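You operate a simulated robot arm through the tools that you are given. There is no shell and no other tool.

You are at the controls of a simulated robot arm. One attempt, no reset.

Task
Make table two ready for moving, as its job sheet says.
Fine: tighten strap one to the pull given, run the table down to the height given, switch off, and only then let the brake off.

The check looks at the end state, three seconds after you hand in, the way a careful person would. Anything else that was tipped, shoved, dropped, spilled or broken makes it a failure. Flat cloth is picked up by pressing the open fingertips on it (5 to 10 N) and closing them slowly along it; thin cloth reads only 2 to 8 mm in the jaws.

Robot
A 6-joint arm with a two-finger gripper, fixed in place. Base frame: the origin is on the floor under the middle of its stand, x ahead of it, y to its left, z up. Lengths are in m, angles in degrees, forces in N, time in s.
It reaches about 1.572 m from its shoulder. Its first joint turns from -166.0 to 166.0 degrees. Payload 2.45 kg.
Tool frame: the origin (TCP) lies between the finger pads and is the grasp point; the fingertips stand 0.02 m ahead of it; z points along the fingers, y is the line along which they close. The gripper opens to 0.14 m; its body begins 0.168 m behind the TCP.
Orientation is that of the tool frame in the base frame, as a unit quaternion [x, y, z, w]. With the fingers straight down and closing along the base's y, the tool's x points along the base's -x, its y along +y and its z along -z.

Tools
- The arm moves only by the tool nudge_tool. Its argument "moves" is text: rows parted by semicolons, each of 7 numbers parted by spaces: the turn, a rotation vector about the tool's x, y, z in degrees, then the shift along the tool's x, y, z in m, then the finger opening in m, from 0 to 0.14. In form: ax ay az x y z jaw; .... A call has 1 to 20 rows; each row shifts and turns the commanded pose from where the row before left it, along the tool's axes as they then stand. Rows are played at 5 a second. More than 0.05 m and 8.6 degrees between two rows, or a gripper value outside its range, and nothing of the call is played. A pose out of reach is approached as far as the arm can. The call stops where the force on the tool passes 90 N (or 10 N more than at its start, if that is more) or the arm is blocked; 0.2 s more then pass. The fingers move at their own pace (about 0.045 m/s each) and stop on an object; they squeeze with about 43 N. The grip force told is the motor's: it shows also when the fingers shut on nothing. Time passes only in rows, and 0.2 s behind the last, so rows that do not move let the fingers close. It gives the time, the measured TCP pose, the force on the tool (base axes), the opening and the grip force at its end, in the units of the frame above (readings bear some noise), with the torque about the TCP (base axes, N m) and any sound that the robot's microphone picked up.
- Cameras (640 x 400 px; columns grow to the right, rows downward): "scene" is fixed at [0.2217, -0.5011, 1.6215]; the picture's right is [0.92, -0.38, 0.00], its down [-0.24, -0.58, -0.78] and it looks along [0.30, 0.72, -0.63] (base axes); focal length 349 px, centre (320, 200). "wrist" rides on the gripper at [0.078, 0.011, -0.209] in the tool frame; the picture's right is [-0.14, 0.99, 0.00], its down [-0.92, -0.13, -0.37] and it looks along [-0.37, -0.05, 0.93] (tool axes); focal length 280 px, centre (320, 200). There is no depth. A picture from a camera that has moved, and an enlarged one, comes with that camera's place and axes in the base frame and with its lens.
- camera(camera): a new picture of that camera. It takes no simulated time.
- close_up(camera, box): a new picture of the part [left, top, right, bottom] of that camera's present view, enlarged. It takes no simulated time.
- job_done(): hands the job in; it is judged then, once.

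Places have to be worked out from the pictures, the camera data and where the tool is seen. Open the gripper and draw the arm clear of the work before you hand the job in, unless the task says otherwise.

The tools are called after ">>>" as a command line: name --argument value ..., lists and objects as JSON in quotes. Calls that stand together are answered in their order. nudge_tool: Moves the arm, as the interface text tells. Its arguments: {"type":"object","properties":{"moves":{"type":"string"}},"required":["moves"]} The other tools are called the same way: camera (camera) takes a picture; close_up (camera, box) takes an enlarged picture of a part of a camera's view; job_done () hands the job in.

At the start:

```text
t: 0.0
eef_pos: [0.7433, 0.2008, 1.2069]
tool_rot: [0.001, 1.0, 0.0, 0.0]
contact_force: [-0.4, 0.1, 1.2]
torque: [0.0, 0.01, 0.02]
width: 0.14
finger_force: 0.0
```

scene: 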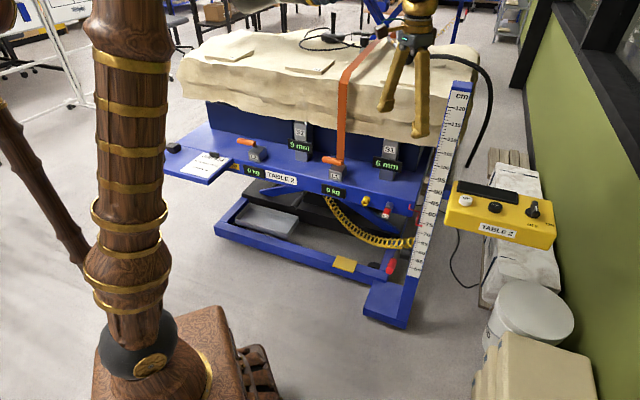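
wrist: 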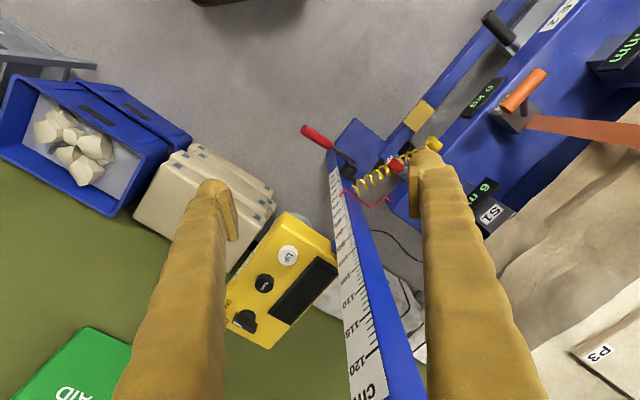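

I start by looking closely at the job sheet, the pendant and the table from the scene camera.

>>> close_up --camera "scene" --box '[150, 130, 310, 230]'

>>> close_up --camera "scene" --box '[420, 150, 580, 250]'

>>> close_up --camera "scene" --box '[300, 130, 460, 230]'

>>> close_up --camera "scene" --box '[320, 190, 480, 340]'

>>> close_up --camera "scene" --box '[160, 140, 240, 190]'

```text
4.00 times, centred on (230, 180) of scene
camera zoom: at [0.2217, -0.5011, 1.6215], right [0.92, -0.38, 0.0], down [-0.24, -0.58, -0.78], along [0.3, 0.72, -0.63], focal length 1396 px, centre (680, 280)
```

zoom: 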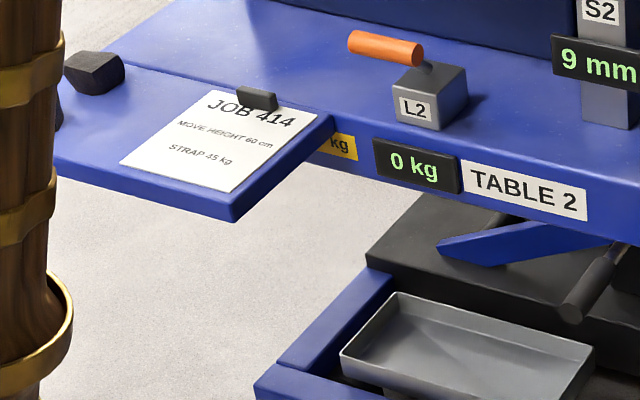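

```text
4.00 times, centred on (500, 200) of scene
camera zoom: at [0.2217, -0.5011, 1.6215], right [0.92, -0.38, 0.0], down [-0.24, -0.58, -0.78], along [0.3, 0.72, -0.63], focal length 1396 px, centre (-400, 200)
```

zoom: 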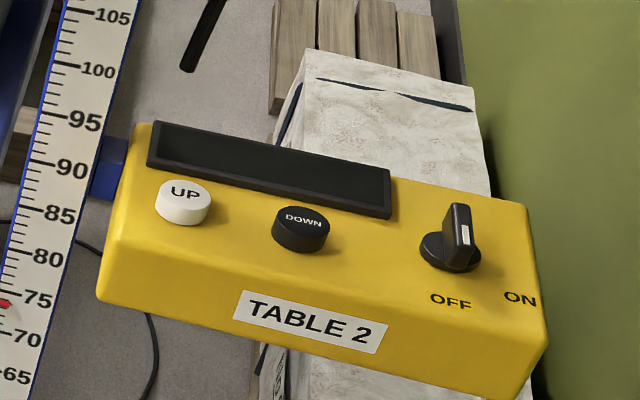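

```text
4.00 times, centred on (380, 180) of scene
camera zoom: at [0.2217, -0.5011, 1.6215], right [0.92, -0.38, 0.0], down [-0.24, -0.58, -0.78], along [0.3, 0.72, -0.63], focal length 1396 px, centre (80, 280)
```

zoom: 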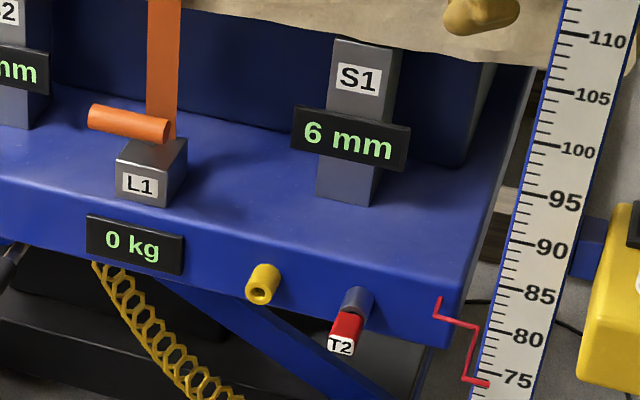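

```text
2.67 times, centred on (400, 265) of scene
camera zoom: at [0.2217, -0.5011, 1.6215], right [0.92, -0.38, 0.0], down [-0.24, -0.58, -0.78], along [0.3, 0.72, -0.63], focal length 931 px, centre (107, 27)
```

zoom: 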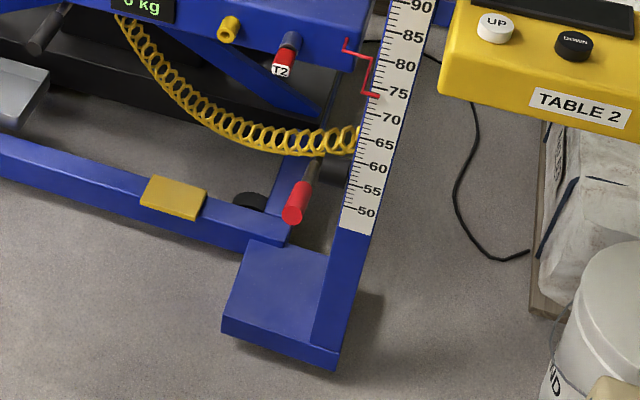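

```text
8.00 times, centred on (200, 165) of scene
camera zoom: at [0.2217, -0.5011, 1.6215], right [0.92, -0.38, 0.0], down [-0.24, -0.58, -0.78], along [0.3, 0.72, -0.63], focal length 2793 px, centre (1280, 480)
```

zoom: 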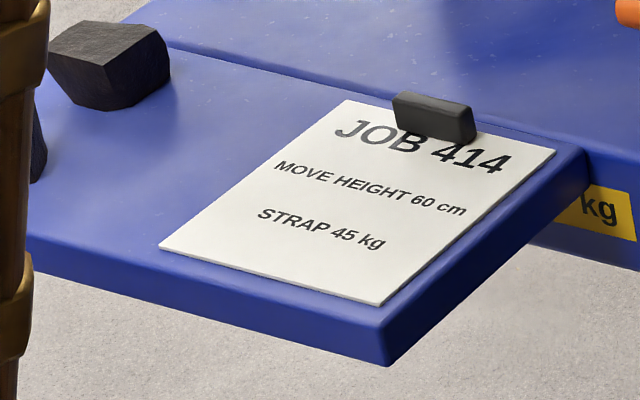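

The sheet reads JOB 414, move height 60 cm, strap 45 kg. I look at more details: the space under the table, the wrist view of levers and brake, and what lies around the load.

>>> close_up --camera "wrist" --box '[290, 80, 450, 230]'

>>> close_up --camera "wrist" --box '[440, 0, 640, 125]'

>>> close_up --camera "wrist" --box '[210, 200, 350, 360]'

>>> close_up --camera "scene" --box '[210, 170, 370, 270]'

>>> close_up --camera "scene" --box '[280, 0, 500, 138]'

>>> close_up --camera "scene" --box '[360, 180, 440, 330]'

```text
2.67 times, centred on (370, 155) of wrist
camera zoom: at [0.665, 0.211, 1.4172], right [0.14, 0.99, 0.0], down [0.92, -0.13, 0.37], along [0.37, -0.05, -0.93], focal length 748 px, centre (187, 320)
```

zoom: 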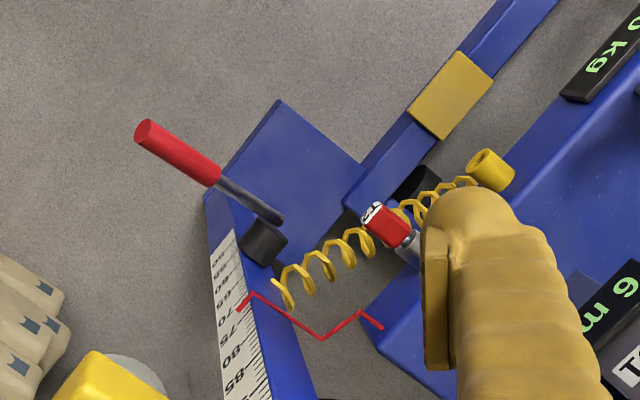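

```text
3.20 times, centred on (540, 62) of wrist
camera zoom: at [0.665, 0.211, 1.4172], right [0.14, 0.99, 0.0], down [0.92, -0.13, 0.37], along [0.37, -0.05, -0.93], focal length 897 px, centre (-384, 640)
```

zoom: 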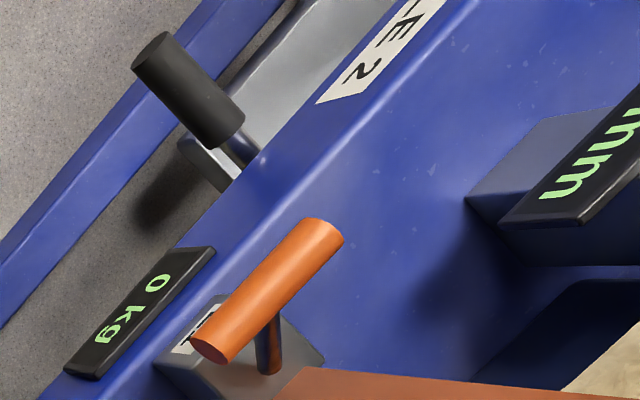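

```text
2.50 times, centred on (280, 280) of wrist
camera zoom: at [0.665, 0.211, 1.4172], right [0.14, 0.99, 0.0], down [0.92, -0.13, 0.37], along [0.37, -0.05, -0.93], focal length 701 px, centre (420, 0)
```

zoom: 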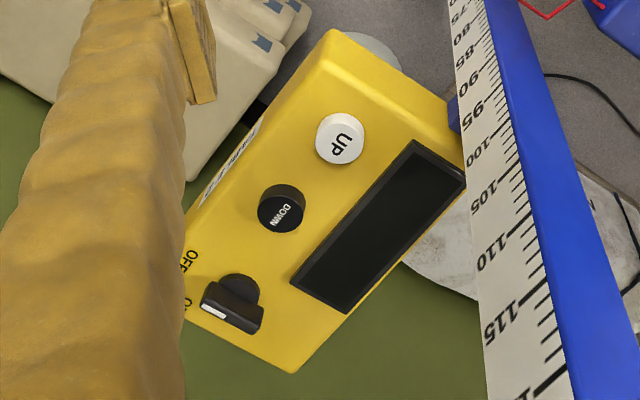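

```text
4.00 times, centred on (290, 220) of scene
camera zoom: at [0.2217, -0.5011, 1.6215], right [0.92, -0.38, 0.0], down [-0.24, -0.58, -0.78], along [0.3, 0.72, -0.63], focal length 1396 px, centre (440, 120)
```

zoom: 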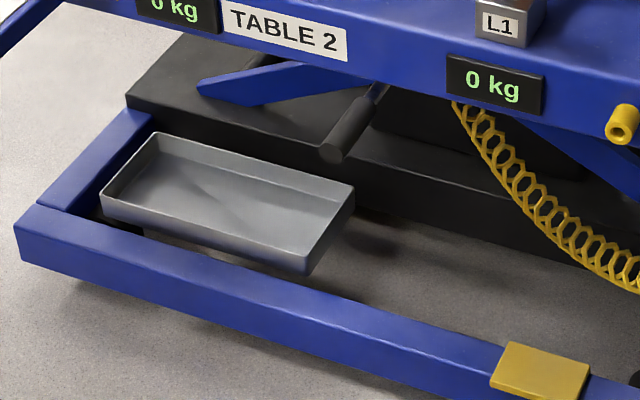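

```text
2.90 times, centred on (390, 69) of scene
camera zoom: at [0.2217, -0.5011, 1.6215], right [0.92, -0.38, 0.0], down [-0.24, -0.58, -0.78], along [0.3, 0.72, -0.63], focal length 1012 px, centre (117, 580)
```

zoom: 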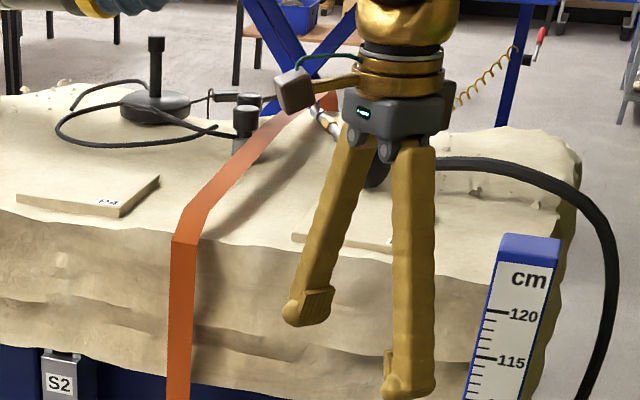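

```text
2.67 times, centred on (400, 255) of scene
camera zoom: at [0.2217, -0.5011, 1.6215], right [0.92, -0.38, 0.0], down [-0.24, -0.58, -0.78], along [0.3, 0.72, -0.63], focal length 931 px, centre (107, 53)
```

zoom: 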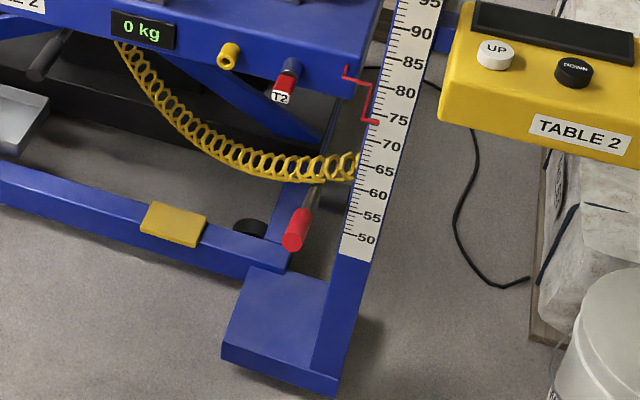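

The wrist and scene rays put the pendant's UP at about (0.96, 0.11, 0.94), DOWN at (1.02, 0.045, 0.94) and the switch at (1.11, -0.01, 0.94), with a mast at about (0.95, 0.235) whose top is near 1.25. I move the gripper sideways at the same height, away from the mast, to see the pendant well.

>>> nudge_tool --moves "0 0 0 0 -0.045 0 0.14; 0 0 0 0 -0.045 0 0.14; 0 0 0 0 -0.045 0 0.14; 0 0 0 0 -0.045 0 0.14; 0 0 0 -0.045 -0.02 0 0.14; 0 0 0 -0.045 0 0 0.14; 0 0 0 0 0 0 0.14"

>>> camera --camera "wrist"

>>> close_up --camera "wrist" --box '[220, 120, 440, 258]'

>>> camera --camera "scene"

```text
t: 1.6
eef_pos: [0.8343, 0.0008, 1.2106]
tool_rot: [0.0, 1.0, 0.0, 0.0]
contact_force: [-0.4, 0.1, 0.4]
torque: [-0.01, 0.01, 0.03]
width: 0.1397
finger_force: 0.1
```

```text
taken
camera wrist: at [0.7557, 0.012, 1.4186], right [0.14, 0.99, 0.0], down [0.92, -0.13, 0.37], along [0.37, -0.05, -0.93], focal length 280 px, centre (320, 200)
```

wrist: 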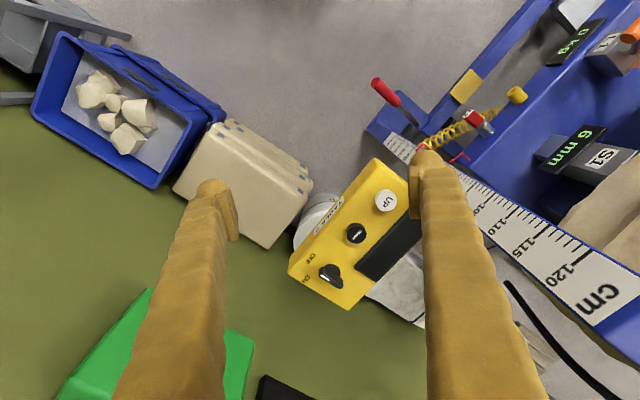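

```text
2.90 times, centred on (330, 189) of wrist
camera zoom: at [0.7557, 0.012, 1.4186], right [0.14, 0.99, 0.0], down [0.92, -0.13, 0.37], along [0.37, -0.05, -0.93], focal length 813 px, centre (291, 232)
```

zoom: 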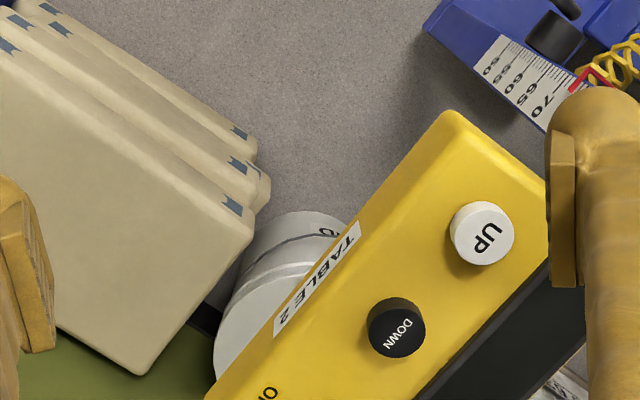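

```text
taken
```

scene: 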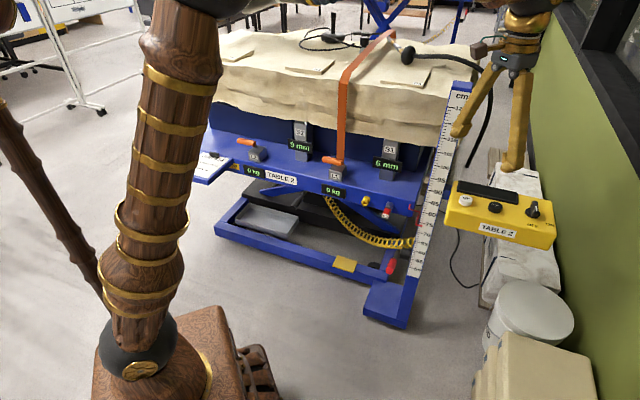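

The pendant is now in view between the fingers. I zoom in on the switch and on the mast foot with the brake lever and the mast scale.

>>> close_up --camera "wrist" --box '[280, 230, 380, 310]'

>>> close_up --camera "wrist" --box '[360, 60, 540, 180]'

>>> close_up --camera "scene" --box '[380, 180, 480, 280]'

>>> close_up --camera "scene" --box '[340, 20, 500, 120]'

>>> close_up --camera "scene" --box '[505, 185, 565, 235]'

```text
5.00 times, centred on (330, 270) of wrist
camera zoom: at [0.7557, 0.012, 1.4186], right [0.14, 0.99, 0.0], down [0.92, -0.13, 0.37], along [0.37, -0.05, -0.93], focal length 1402 px, centre (270, -150)
```

zoom: 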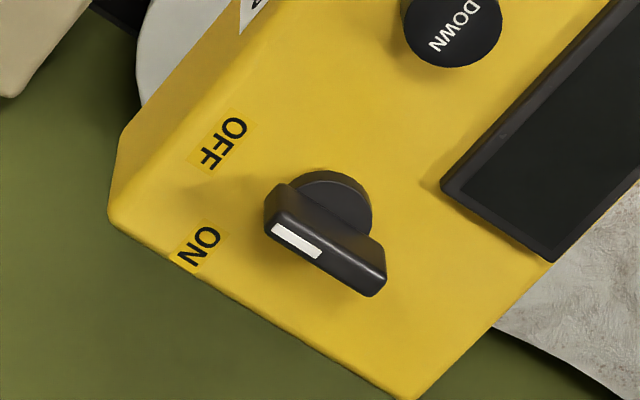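

```text
3.33 times, centred on (450, 120) of wrist
camera zoom: at [0.7557, 0.012, 1.4186], right [0.14, 0.99, 0.0], down [0.92, -0.13, 0.37], along [0.37, -0.05, -0.93], focal length 935 px, centre (-113, 467)
```

zoom: 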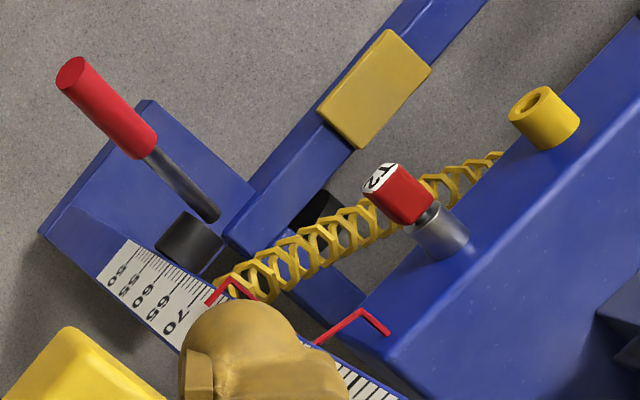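

```text
4.00 times, centred on (430, 230) of scene
camera zoom: at [0.2217, -0.5011, 1.6215], right [0.92, -0.38, 0.0], down [-0.24, -0.58, -0.78], along [0.3, 0.72, -0.63], focal length 1396 px, centre (-120, 80)
```

zoom: 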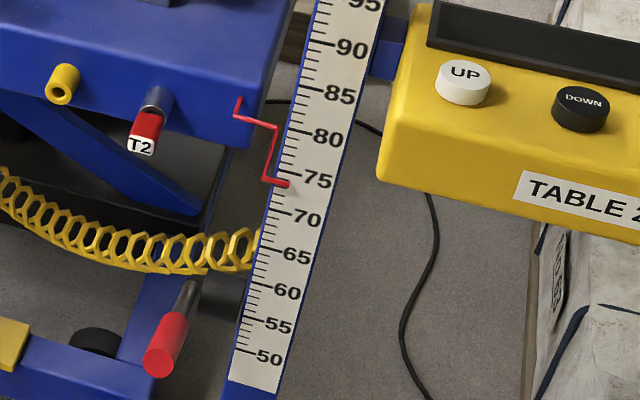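

```text
4.00 times, centred on (420, 70) of scene
camera zoom: at [0.2217, -0.5011, 1.6215], right [0.92, -0.38, 0.0], down [-0.24, -0.58, -0.78], along [0.3, 0.72, -0.63], focal length 1396 px, centre (-80, 720)
```

zoom: 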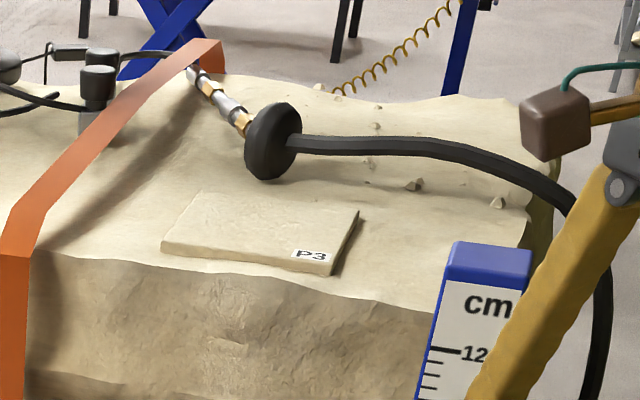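

```text
8.00 times, centred on (535, 210) of scene
camera zoom: at [0.2217, -0.5011, 1.6215], right [0.92, -0.38, 0.0], down [-0.24, -0.58, -0.78], along [0.3, 0.72, -0.63], focal length 2793 px, centre (-1400, 120)
```

zoom: 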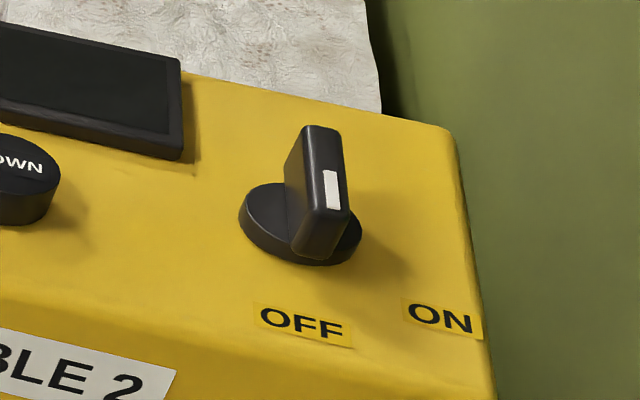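

The knob bar points at OFF and the pendant display is dark, so the lift must first be switched on. The pointer reads about 74.5 cm. Next I go over to the front of the table near L1 to see the strap lever closely.

>>> nudge_tool --moves "0 0 0 0.0213 0.0409 0.0055 0.14; 0 0 0 0.0213 0.0409 0.0055 0.14; 0 0 0 0.0213 0.0409 0.0055 0.14; 0 0 0 0.0213 0.0409 0.0055 0.14; 0 0 0 0.0213 0.0409 0.0055 0.14; 0 0 0 0.0213 0.0409 0.0055 0.14; 0 0 0 0.0213 0.0409 0.0055 0.14; 0 0 0 0.0213 0.0409 0.0055 0.14; 0 0 0 0.0213 0.0409 0.0055 0.14; 0 0 0 0.0213 0.0409 0.0055 0.14; 0 0 0 0.0213 0.0409 0.0055 0.14; 0 0 0 0 0 0 0.14"

>>> camera --camera "wrist"

>>> camera --camera "scene"

```text
t: 4.2
eef_pos: [0.6006, 0.4529, 1.1504]
tool_rot: [0.001, 1.0, 0.0, 0.0]
contact_force: [0.6, 1.2, 0.5]
torque: [0.04, 0.01, -0.01]
width: 0.1402
finger_force: 0.0
```

```text
taken
camera wrist: at [0.5224, 0.4634, 1.3582], right [0.14, 0.99, 0.0], down [0.92, -0.13, 0.37], along [0.36, -0.05, -0.93], focal length 280 px, centre (320, 200)
```

wrist: 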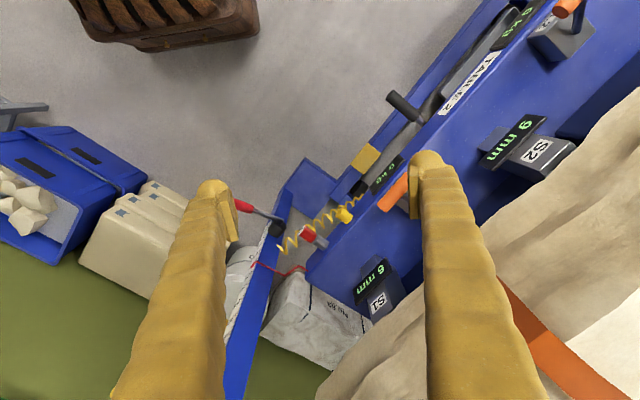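

```text
taken
```

scene: 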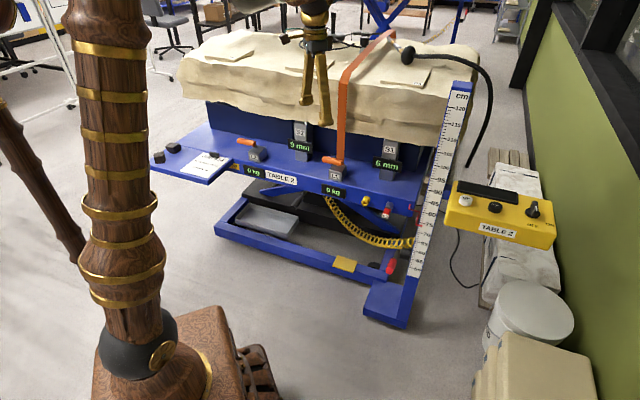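

I zoom in on L1, L2, the underside handle and the labels from here.

>>> close_up --camera "wrist" --box '[370, 60, 530, 160]'

>>> close_up --camera "wrist" --box '[480, 0, 640, 100]'

>>> close_up --camera "wrist" --box '[240, 130, 420, 260]'

>>> close_up --camera "scene" --box '[310, 80, 410, 200]'

>>> close_up --camera "scene" --box '[140, 130, 270, 200]'

```text
4.00 times, centred on (450, 110) of wrist
camera zoom: at [0.5224, 0.4634, 1.3582], right [0.14, 0.99, 0.0], down [0.92, -0.13, 0.37], along [0.36, -0.05, -0.93], focal length 1122 px, centre (-200, 560)
```

zoom: 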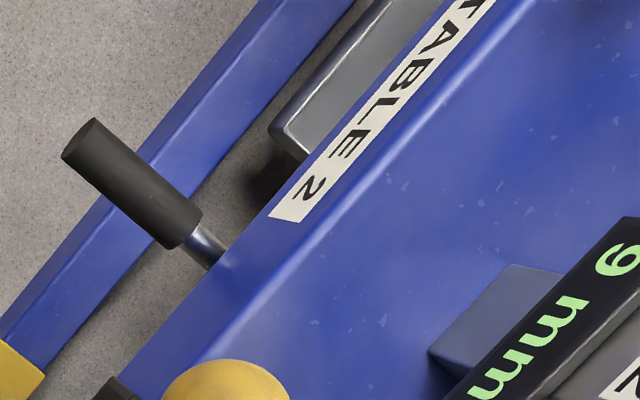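

```text
4.00 times, centred on (560, 50) of wrist
camera zoom: at [0.5224, 0.4634, 1.3582], right [0.14, 0.99, 0.0], down [0.92, -0.13, 0.37], along [0.36, -0.05, -0.93], focal length 1122 px, centre (-640, 800)
```

zoom: 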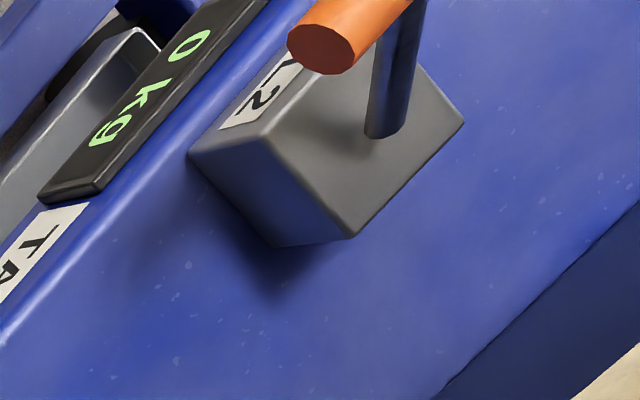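

```text
3.08 times, centred on (330, 195) of wrist
camera zoom: at [0.5224, 0.4634, 1.3582], right [0.14, 0.99, 0.0], down [0.92, -0.13, 0.37], along [0.36, -0.05, -0.93], focal length 863 px, centre (289, 215)
```

zoom: 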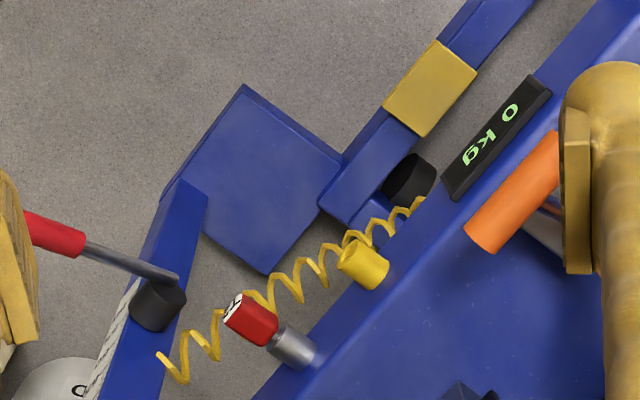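

```text
3.33 times, centred on (360, 140) of scene
camera zoom: at [0.2217, -0.5011, 1.6215], right [0.92, -0.38, 0.0], down [-0.24, -0.58, -0.78], along [0.3, 0.72, -0.63], focal length 1164 px, centre (187, 400)
```

zoom: 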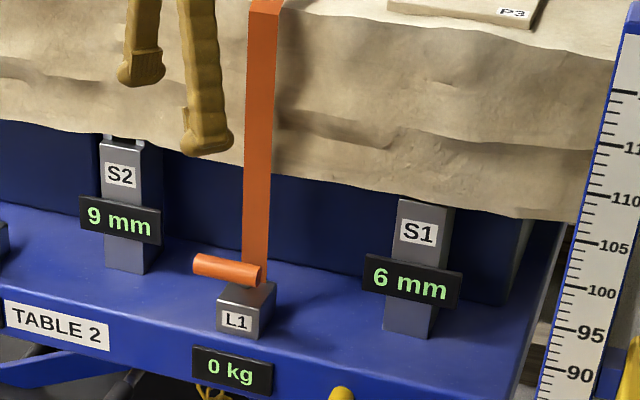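

```text
4.92 times, centred on (205, 165) of scene
camera zoom: at [0.2217, -0.5011, 1.6215], right [0.92, -0.38, 0.0], down [-0.24, -0.58, -0.78], along [0.3, 0.72, -0.63], focal length 1719 px, centre (886, 372)
```

zoom: 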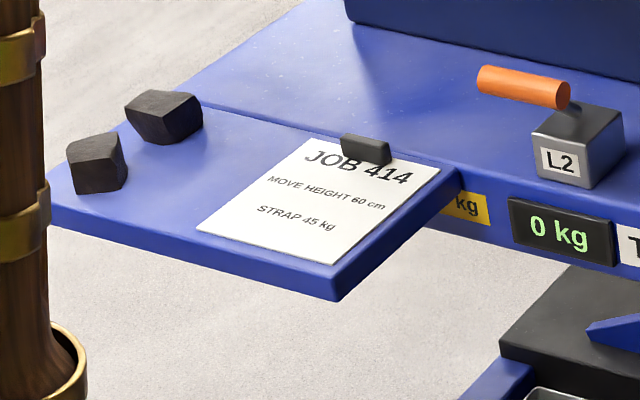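

The triangulation now gives the table top at about z 0.745, with its front edge running along (0.73, -0.68) and L1's orange T-grip centred near (0.727, 0.593, 0.848), leaning out towards me. I draw back and down a little, then turn and pitch the tool so the wrist camera looks at the table's front squarely.

>>> nudge_tool --moves "0 0 0 0.04 -0.02 0 0.14; 0 0 0 0.04 -0.03 0 0.14; 0 0 0 0.04 -0.03 0 0.14; 0 0 0 0 0 0.04 0.14; 0 0 -7.87 0 0 0 0.14; 0 0 -7.87 0 0 0 0.14; 0 0 -7.87 0 0 0 0.14; 0 0 -7.87 0 0 0 0.14; 0 0 -7.87 0 0 0 0.14; 0 0 -7.87 0 0 0 0.14; 0 -7.5 0 0 0 0 0.14; 0 -7.5 0 0 0 0 0.14; 0 -7.5 0 0 0 0 0.14; 0 -7.5 0 0 0 0 0.14; 0 -7.5 0 0 0 0 0.14; 0 -7.5 0 0 0 0 0.14; 0 0 0 0 0 0 0.14"

>>> camera --camera "wrist"

>>> camera --camera "scene"

```text
t: 7.8
eef_pos: [0.4799, 0.3703, 1.109]
tool_rot: [-0.37, 0.846, 0.152, 0.351]
contact_force: [0.6, 0.0, 0.5]
torque: [0.01, 0.04, -0.01]
width: 0.1399
finger_force: 0.0
```

```text
taken
camera wrist: at [0.3332, 0.2286, 1.2002], right [-0.66, 0.74, 0.1], down [0.36, 0.2, 0.91], along [0.66, 0.64, -0.4], focal length 280 px, centre (320, 200)
```

wrist: 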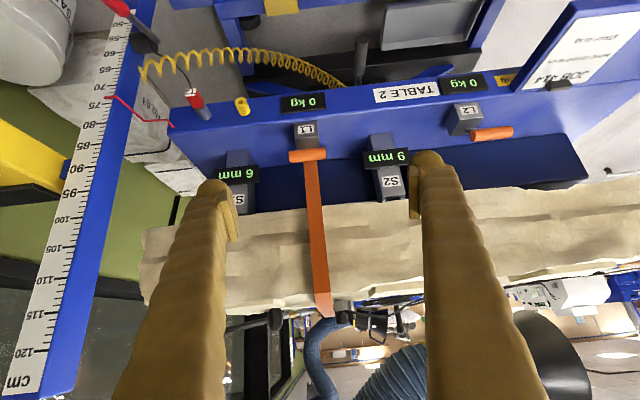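

```text
taken
```

scene: 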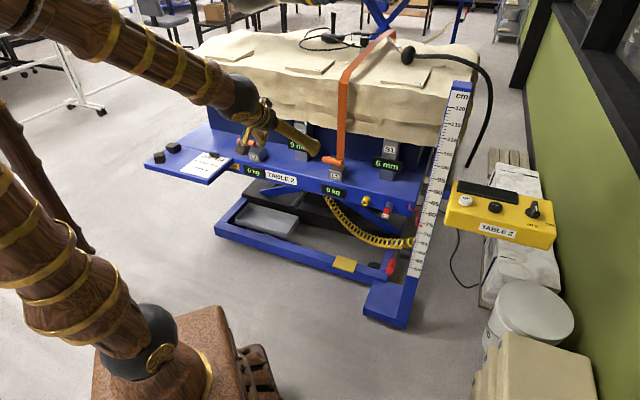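

The view is upside down but clear; the slab's front face stands at about n·p = 1.02, behind the L1 grip, so there is room in front. I zoom in on the pieces.

>>> close_up --camera "wrist" --box '[260, 70, 360, 170]'

>>> close_up --camera "wrist" --box '[420, 50, 580, 150]'

>>> close_up --camera "wrist" --box '[80, 0, 280, 130]'

>>> close_up --camera "wrist" --box '[300, 0, 540, 120]'

>>> close_up --camera "wrist" --box '[200, 140, 440, 220]'

```text
4.00 times, centred on (310, 120) of wrist
camera zoom: at [0.3332, 0.2286, 1.2002], right [-0.66, 0.74, 0.1], down [0.36, 0.2, 0.91], along [0.66, 0.64, -0.4], focal length 1122 px, centre (360, 520)
```

zoom: 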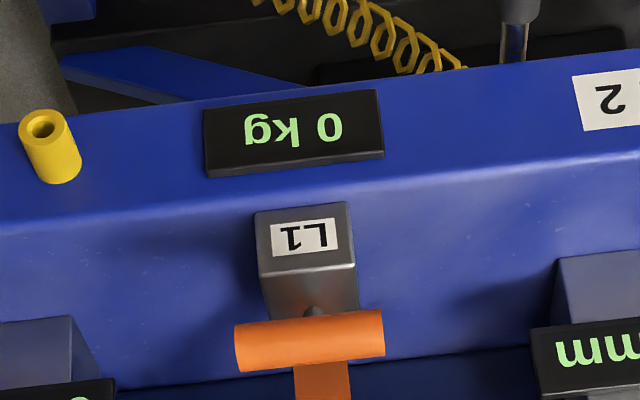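

```text
4.00 times, centred on (500, 100) of wrist
camera zoom: at [0.3332, 0.2286, 1.2002], right [-0.66, 0.74, 0.1], down [0.36, 0.2, 0.91], along [0.66, 0.64, -0.4], focal length 1122 px, centre (-400, 600)
```

zoom: 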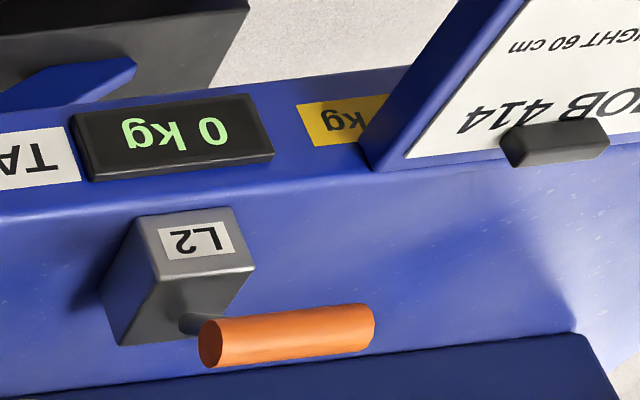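

```text
3.08 times, centred on (180, 65) of wrist
camera zoom: at [0.3332, 0.2286, 1.2002], right [-0.66, 0.74, 0.1], down [0.36, 0.2, 0.91], along [0.66, 0.64, -0.4], focal length 863 px, centre (751, 615)
```

zoom: 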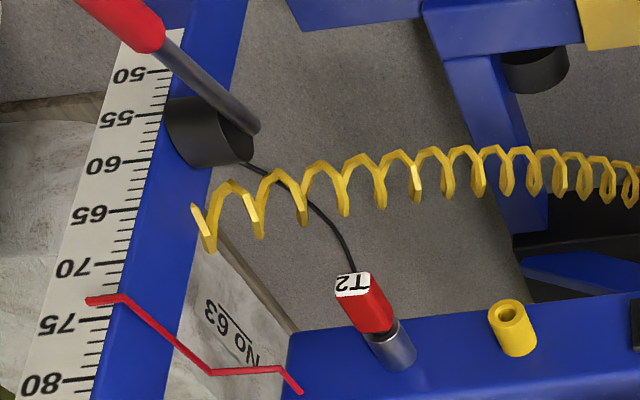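

```text
2.67 times, centred on (420, 60) of wrist
camera zoom: at [0.3332, 0.2286, 1.2002], right [-0.66, 0.74, 0.1], down [0.36, 0.2, 0.91], along [0.66, 0.64, -0.4], focal length 748 px, centre (53, 573)
```

zoom: 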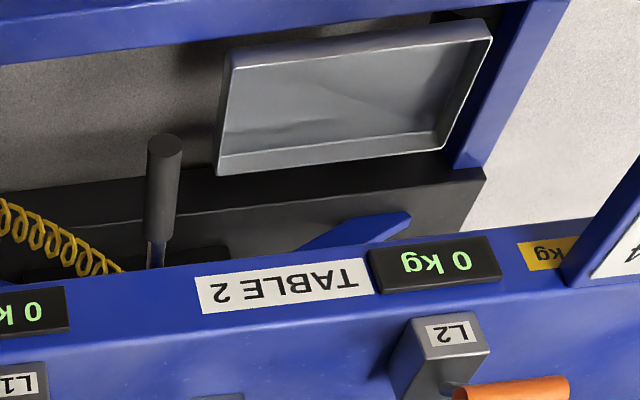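

```text
2.67 times, centred on (320, 180) of wrist
camera zoom: at [0.3332, 0.2286, 1.2002], right [-0.66, 0.74, 0.1], down [0.36, 0.2, 0.91], along [0.66, 0.64, -0.4], focal length 748 px, centre (320, 253)
```

zoom: 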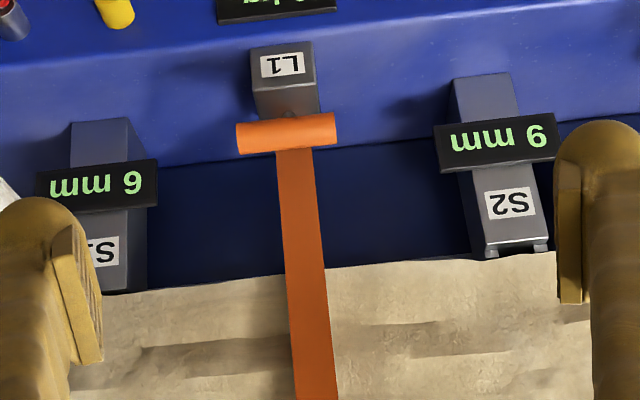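

Nothing is near the open space in front of the table, so I lower the tool about 0.35 m and move it 0.1 m toward the mast to see the brake hub, the underside handle and the hidden yellow label.

>>> nudge_tool --moves "0 0 0 0.035 0 0.035 0.14; 0 0 0 0.035 0 0.035 0.14; 0 0 0 0.035 0 0.035 0.14; 0 0 0 0.035 0 0.035 0.14; 0 0 0 0.035 0 0.035 0.14; 0 0 0 0.035 0 0.035 0.14; 0 0 0 0.035 0 0.035 0.14; 0 0 0 0 -0.05 0 0.14; 0 0 0 0 -0.05 0 0.14; 0 0 0 0 0 0 0.14"

>>> camera --camera "wrist"

>>> close_up --camera "wrist" --box '[100, 80, 260, 200]'

>>> close_up --camera "wrist" --box '[330, 60, 530, 190]'

```text
t: 10.0
eef_pos: [0.6263, 0.3485, 0.8192]
tool_rot: [-0.37, 0.847, 0.153, 0.35]
contact_force: [-0.2, -0.8, 0.4]
torque: [0.03, -0.03, -0.03]
width: 0.14
finger_force: 0.0
out of reach, approached as far as the arm can: row 3, 4, 5, 6, 7
```

```text
taken
camera wrist: at [0.4805, 0.2071, 0.9108], right [-0.66, 0.74, 0.1], down [0.36, 0.2, 0.91], along [0.66, 0.64, -0.4], focal length 280 px, centre (320, 200)
```

wrist: 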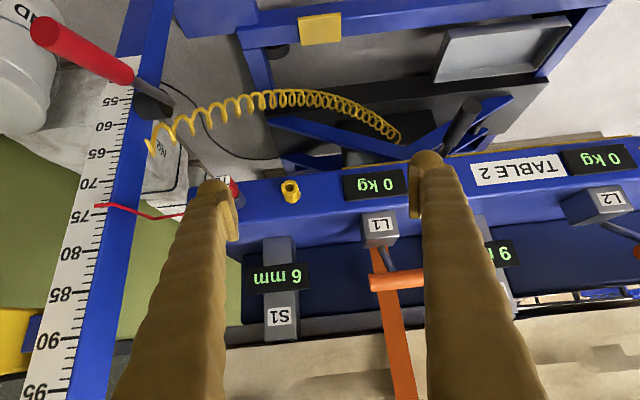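

```text
3.33 times, centred on (180, 140) of wrist
camera zoom: at [0.4805, 0.2071, 0.9108], right [-0.66, 0.74, 0.1], down [0.36, 0.2, 0.91], along [0.66, 0.64, -0.4], focal length 935 px, centre (787, 400)
```

zoom: 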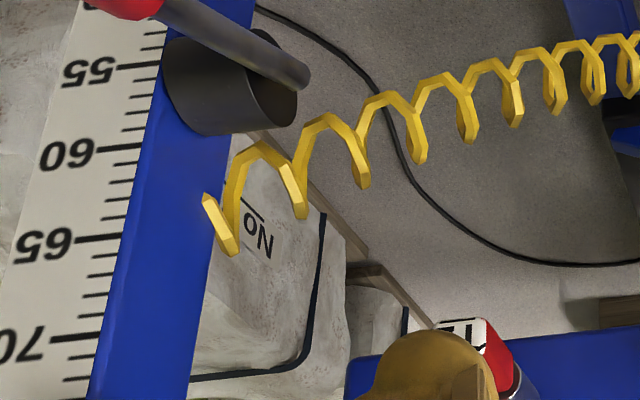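

```text
3.08 times, centred on (430, 125) of wrist
camera zoom: at [0.4805, 0.2071, 0.9108], right [-0.66, 0.74, 0.1], down [0.36, 0.2, 0.91], along [0.66, 0.64, -0.4], focal length 863 px, centre (-18, 431)
```

zoom: 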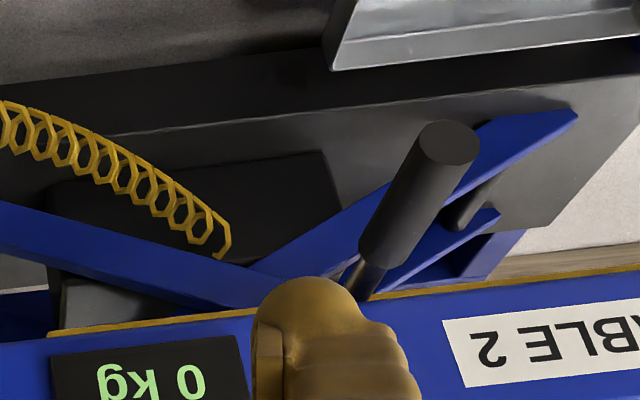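

The brake lever hangs on a hub with its axis along the table edge, so it swings up and down. I look at the neighbouring table in the background for comparison, and at my own arm.

>>> close_up --camera "scene" --box '[350, 0, 510, 60]'

>>> close_up --camera "scene" --box '[445, 0, 505, 40]'

>>> camera --camera "scene"

>>> close_up --camera "wrist" --box '[10, 0, 190, 120]'

>>> close_up --camera "wrist" --box '[330, 200, 430, 300]'

```text
4.00 times, centred on (430, 30) of scene
camera zoom: at [0.2217, -0.5011, 1.6215], right [0.92, -0.38, 0.0], down [-0.24, -0.58, -0.78], along [0.3, 0.72, -0.63], focal length 1396 px, centre (-120, 880)
```

zoom: 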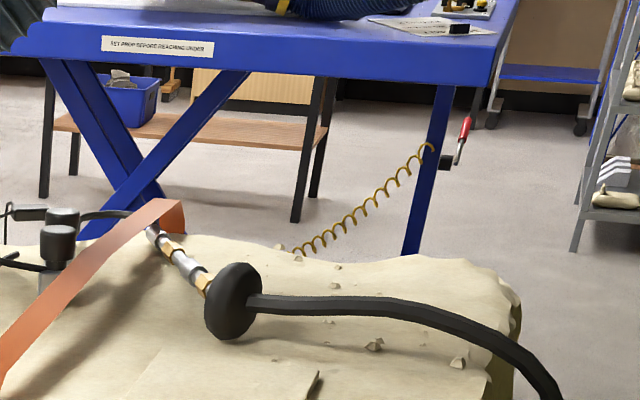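

```text
10.00 times, centred on (475, 20) of scene
camera zoom: at [0.2217, -0.5011, 1.6215], right [0.92, -0.38, 0.0], down [-0.24, -0.58, -0.78], along [0.3, 0.72, -0.63], focal length 3491 px, centre (-1230, 2000)
```

zoom: 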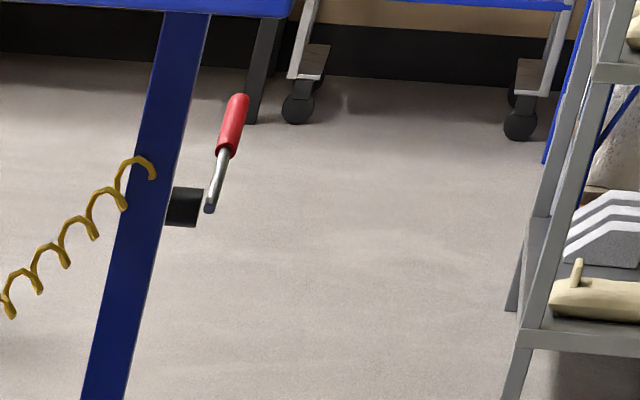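

```text
taken
```

scene: 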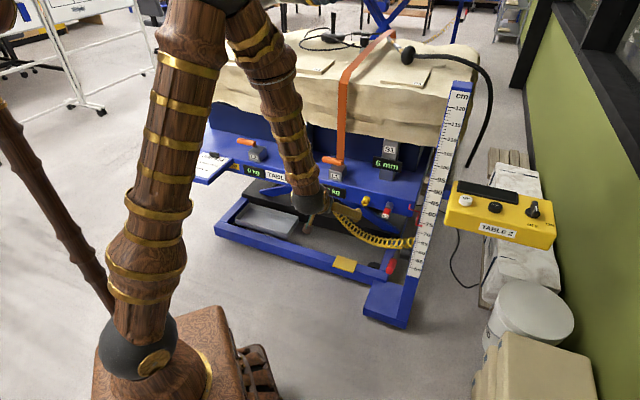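

```text
3.33 times, centred on (100, 60) of wrist
camera zoom: at [0.4805, 0.2071, 0.9108], right [-0.66, 0.74, 0.1], down [0.36, 0.2, 0.91], along [0.66, 0.64, -0.4], focal length 935 px, centre (1053, 667)
```

zoom: 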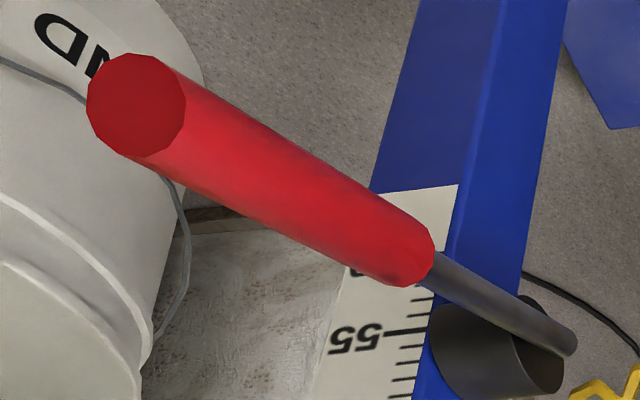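

```text
4.00 times, centred on (380, 250) of wrist
camera zoom: at [0.4805, 0.2071, 0.9108], right [-0.66, 0.74, 0.1], down [0.36, 0.2, 0.91], along [0.66, 0.64, -0.4], focal length 1122 px, centre (80, 0)
```

zoom: 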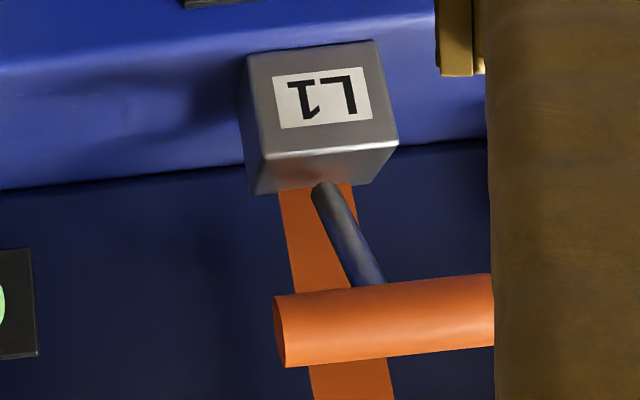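

The lift table's neighbour carries a sign about a safety prop, so I will keep an eye on what lies under table two. Now I raise the tool out of the reach limit and roll it 90° so the jaws can close across L1's T-grip.

>>> nudge_tool --moves "0 0 0 -0.03 0 -0.03 0.14; 0 0 0 -0.03 0 -0.03 0.14; 0 0 0 -0.03 0 -0.03 0.14; 0 0 0 -0.03 0 -0.03 0.14; 0 0 8.2 0 0 0 0.14; 0 0 8.2 0 0 0 0.14; 0 0 8.2 0 0 0 0.14; 0 0 8.2 0 0 0 0.14; 0 0 8.2 0 0 0 0.14; 0 0 8.2 0 0 0 0.14; 0 0 8.2 0 0 0 0.14; 0 0 8.2 0 0 0 0.14; 0 0 8.2 0 0 0 0.14; 0 0 8.2 0 0 0 0.14; 0 0 8 0 0 0 0.14; 0 0 0 0 0 0 0.14"

>>> camera --camera "wrist"

>>> camera --camera "scene"

```text
t: 13.4
eef_pos: [0.6259, 0.3486, 0.9904]
tool_rot: [0.337, 0.86, 0.357, 0.138]
contact_force: [-0.1, 0.2, 0.3]
torque: [0.0, 0.03, -0.02]
width: 0.1401
finger_force: 0.0
```

```text
taken
camera wrist: at [0.4733, 0.299, 1.1441], right [0.58, 0.42, 0.7], down [0.44, -0.88, 0.17], along [0.69, 0.21, -0.69], focal length 280 px, centre (320, 200)
```

wrist: 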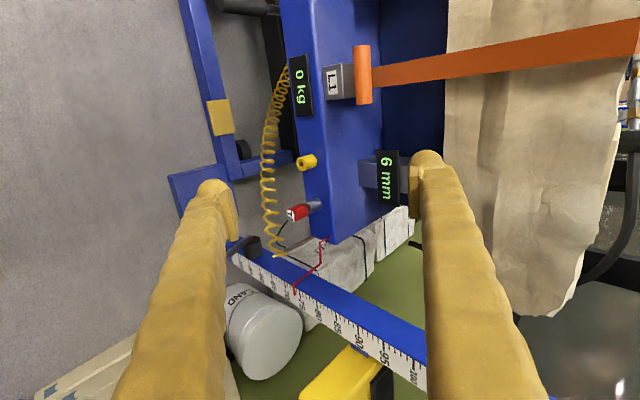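

```text
taken
```

scene: 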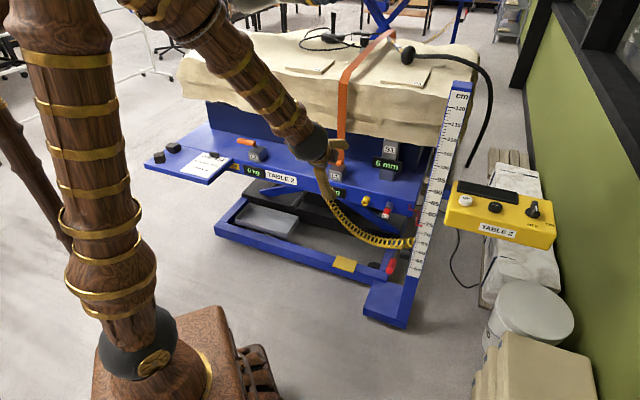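

The rolled pose is right: jaws now close in the plane of the lever's swing, and the grip is confirmed at about (0.729, 0.594, 0.850). I go to a point 0.10 m short of it along the approach line, with the jaws narrowed to 0.08.

>>> nudge_tool --moves "0 0 0 0.0182 0.0156 0.035 0.08; 0 0 0 0.0182 0.0156 0.035 0.08; 0 0 0 0.0182 0.0156 0.035 0.08; 0 0 0 0.0182 0.0156 0.035 0.08; 0 0 0 0.0182 0.0156 0.035 0.08; 0 0 0 0 0 0 0.08"

>>> camera --camera "wrist"

>>> camera --camera "scene"

```text
t: 14.8
eef_pos: [0.684, 0.5443, 0.9193]
tool_rot: [0.337, 0.86, 0.356, 0.14]
contact_force: [0.6, 0.1, 0.9]
torque: [0.03, 0.0, -0.01]
width: 0.08
finger_force: 0.0
```

```text
taken
camera wrist: at [0.5321, 0.4935, 1.0741], right [0.58, 0.42, 0.7], down [0.44, -0.88, 0.17], along [0.69, 0.21, -0.69], focal length 280 px, centre (320, 200)
```

wrist: 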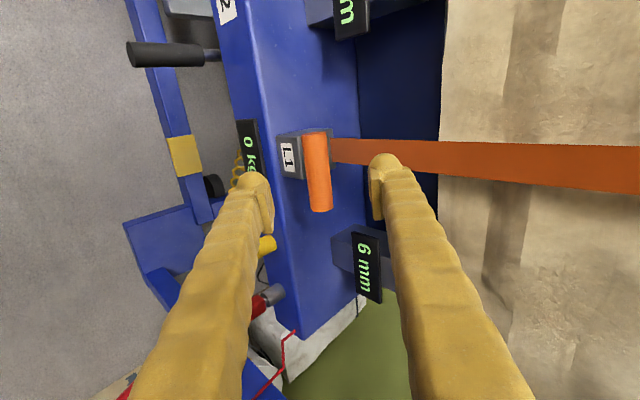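

```text
taken
```

scene: 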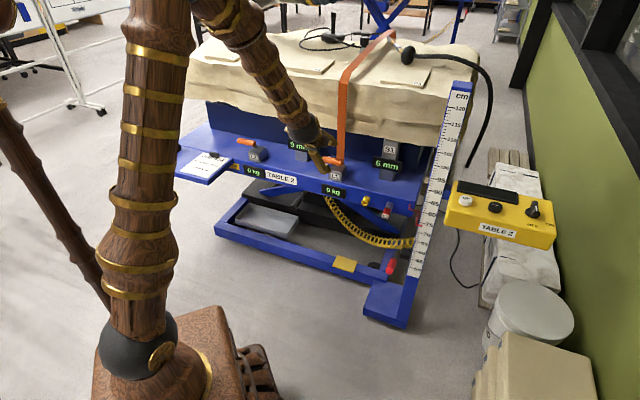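

The grip sits centred between the jaws, about 0.01 m toward the mast. I go in along the approach line with a small correction and look before closing.

>>> nudge_tool --moves "0 0 0 -0.004 0 0.025 0.08; 0 0 0 -0.004 0 0.025 0.08; 0 0 0 0 0 0.025 0.08; 0 0 0 0 0 0.02 0.08; 0 0 0 0 0 0 0.08"

>>> camera --camera "wrist"

>>> close_up --camera "wrist" --box '[240, 100, 400, 260]'

```text
t: 16.0
eef_pos: [0.7359, 0.5875, 0.8554]
tool_rot: [0.337, 0.86, 0.356, 0.14]
contact_force: [-1.1, -0.5, 0.0]
torque: [0.01, 0.0, 0.01]
width: 0.08
finger_force: 0.0
```

```text
taken
camera wrist: at [0.5822, 0.5366, 1.0104], right [0.58, 0.42, 0.7], down [0.44, -0.88, 0.17], along [0.69, 0.21, -0.69], focal length 280 px, centre (320, 200)
```

wrist: 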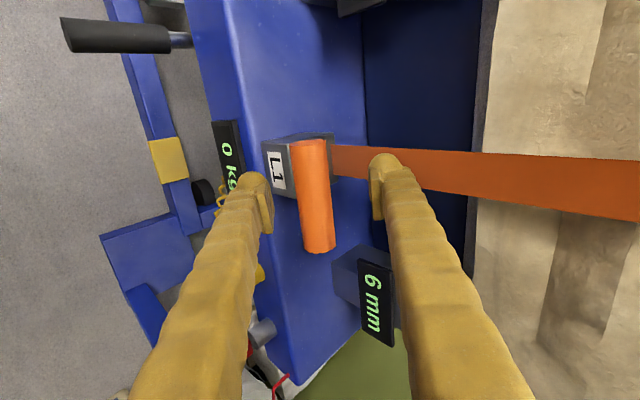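

```text
2.50 times, centred on (320, 180) of wrist
camera zoom: at [0.5822, 0.5366, 1.0104], right [0.58, 0.42, 0.7], down [0.44, -0.88, 0.17], along [0.69, 0.21, -0.69], focal length 701 px, centre (320, 250)
```

zoom: 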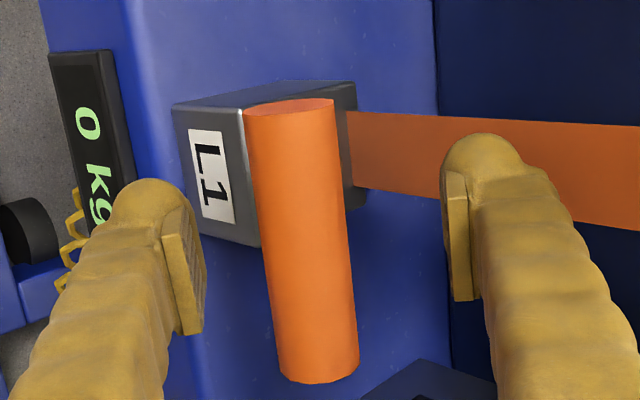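

The grip lies at the TCP depth, about 5 mm to the lower-finger side. I shift by that and close the jaws on it.

>>> nudge_tool --moves "0 0 0 0 -0.005 0 0.08; 0 0 0 0 0 0 0.05; 0 0 0 0 0 0 0.02; 0 0 0 0 0 0 0.02; 0 0 0 0 0 0 0.02; 0 0 0 0 0 0 0.02"

>>> camera --camera "wrist"

>>> camera --camera "scene"

```text
t: 17.4
eef_pos: [0.7294, 0.5833, 0.8506]
tool_rot: [0.337, 0.86, 0.356, 0.14]
contact_force: [1.8, 2.5, 2.2]
torque: [0.75, 0.69, -0.81]
width: 0.022
finger_force: 34.8
```

```text
taken
camera wrist: at [0.5787, 0.5338, 1.0063], right [0.58, 0.42, 0.7], down [0.44, -0.88, 0.17], along [0.69, 0.21, -0.69], focal length 280 px, centre (320, 200)
```

wrist: 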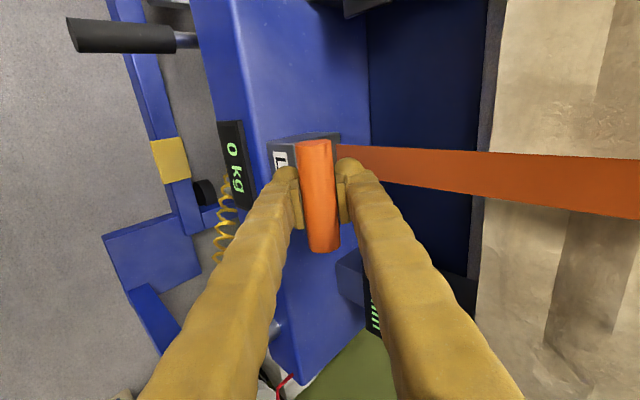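

```text
taken
```

scene: 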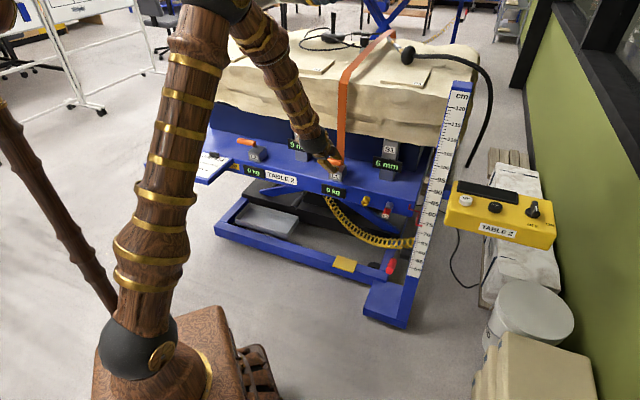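

Gripped (0.022 m). I try a small 15 mm move outward-and-down (tool -y), tangential to the lever, and read force and display.

>>> nudge_tool --moves "0 0 0 0 -0.005 0 0.02; 0 0 0 0 -0.005 0 0.02; 0 0 0 0 -0.005 0 0.02"

>>> close_up --camera "wrist" --box '[200, 100, 360, 260]'

```text
t: 18.2
eef_pos: [0.7239, 0.5774, 0.8406]
tool_rot: [0.337, 0.86, 0.357, 0.139]
contact_force: [21.6, 21.5, 5.7]
torque: [1.45, -0.46, -0.48]
width: 0.0244
finger_force: 45.4
```

```text
2.50 times, centred on (280, 180) of wrist
camera zoom: at [0.5713, 0.5264, 0.995], right [0.58, 0.42, 0.7], down [0.44, -0.88, 0.17], along [0.69, 0.21, -0.69], focal length 701 px, centre (420, 250)
```

zoom: 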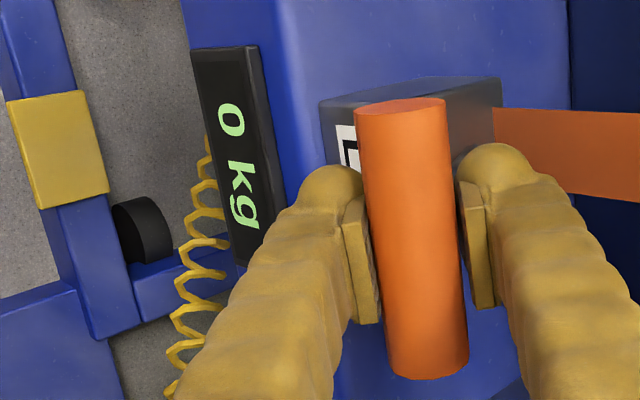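

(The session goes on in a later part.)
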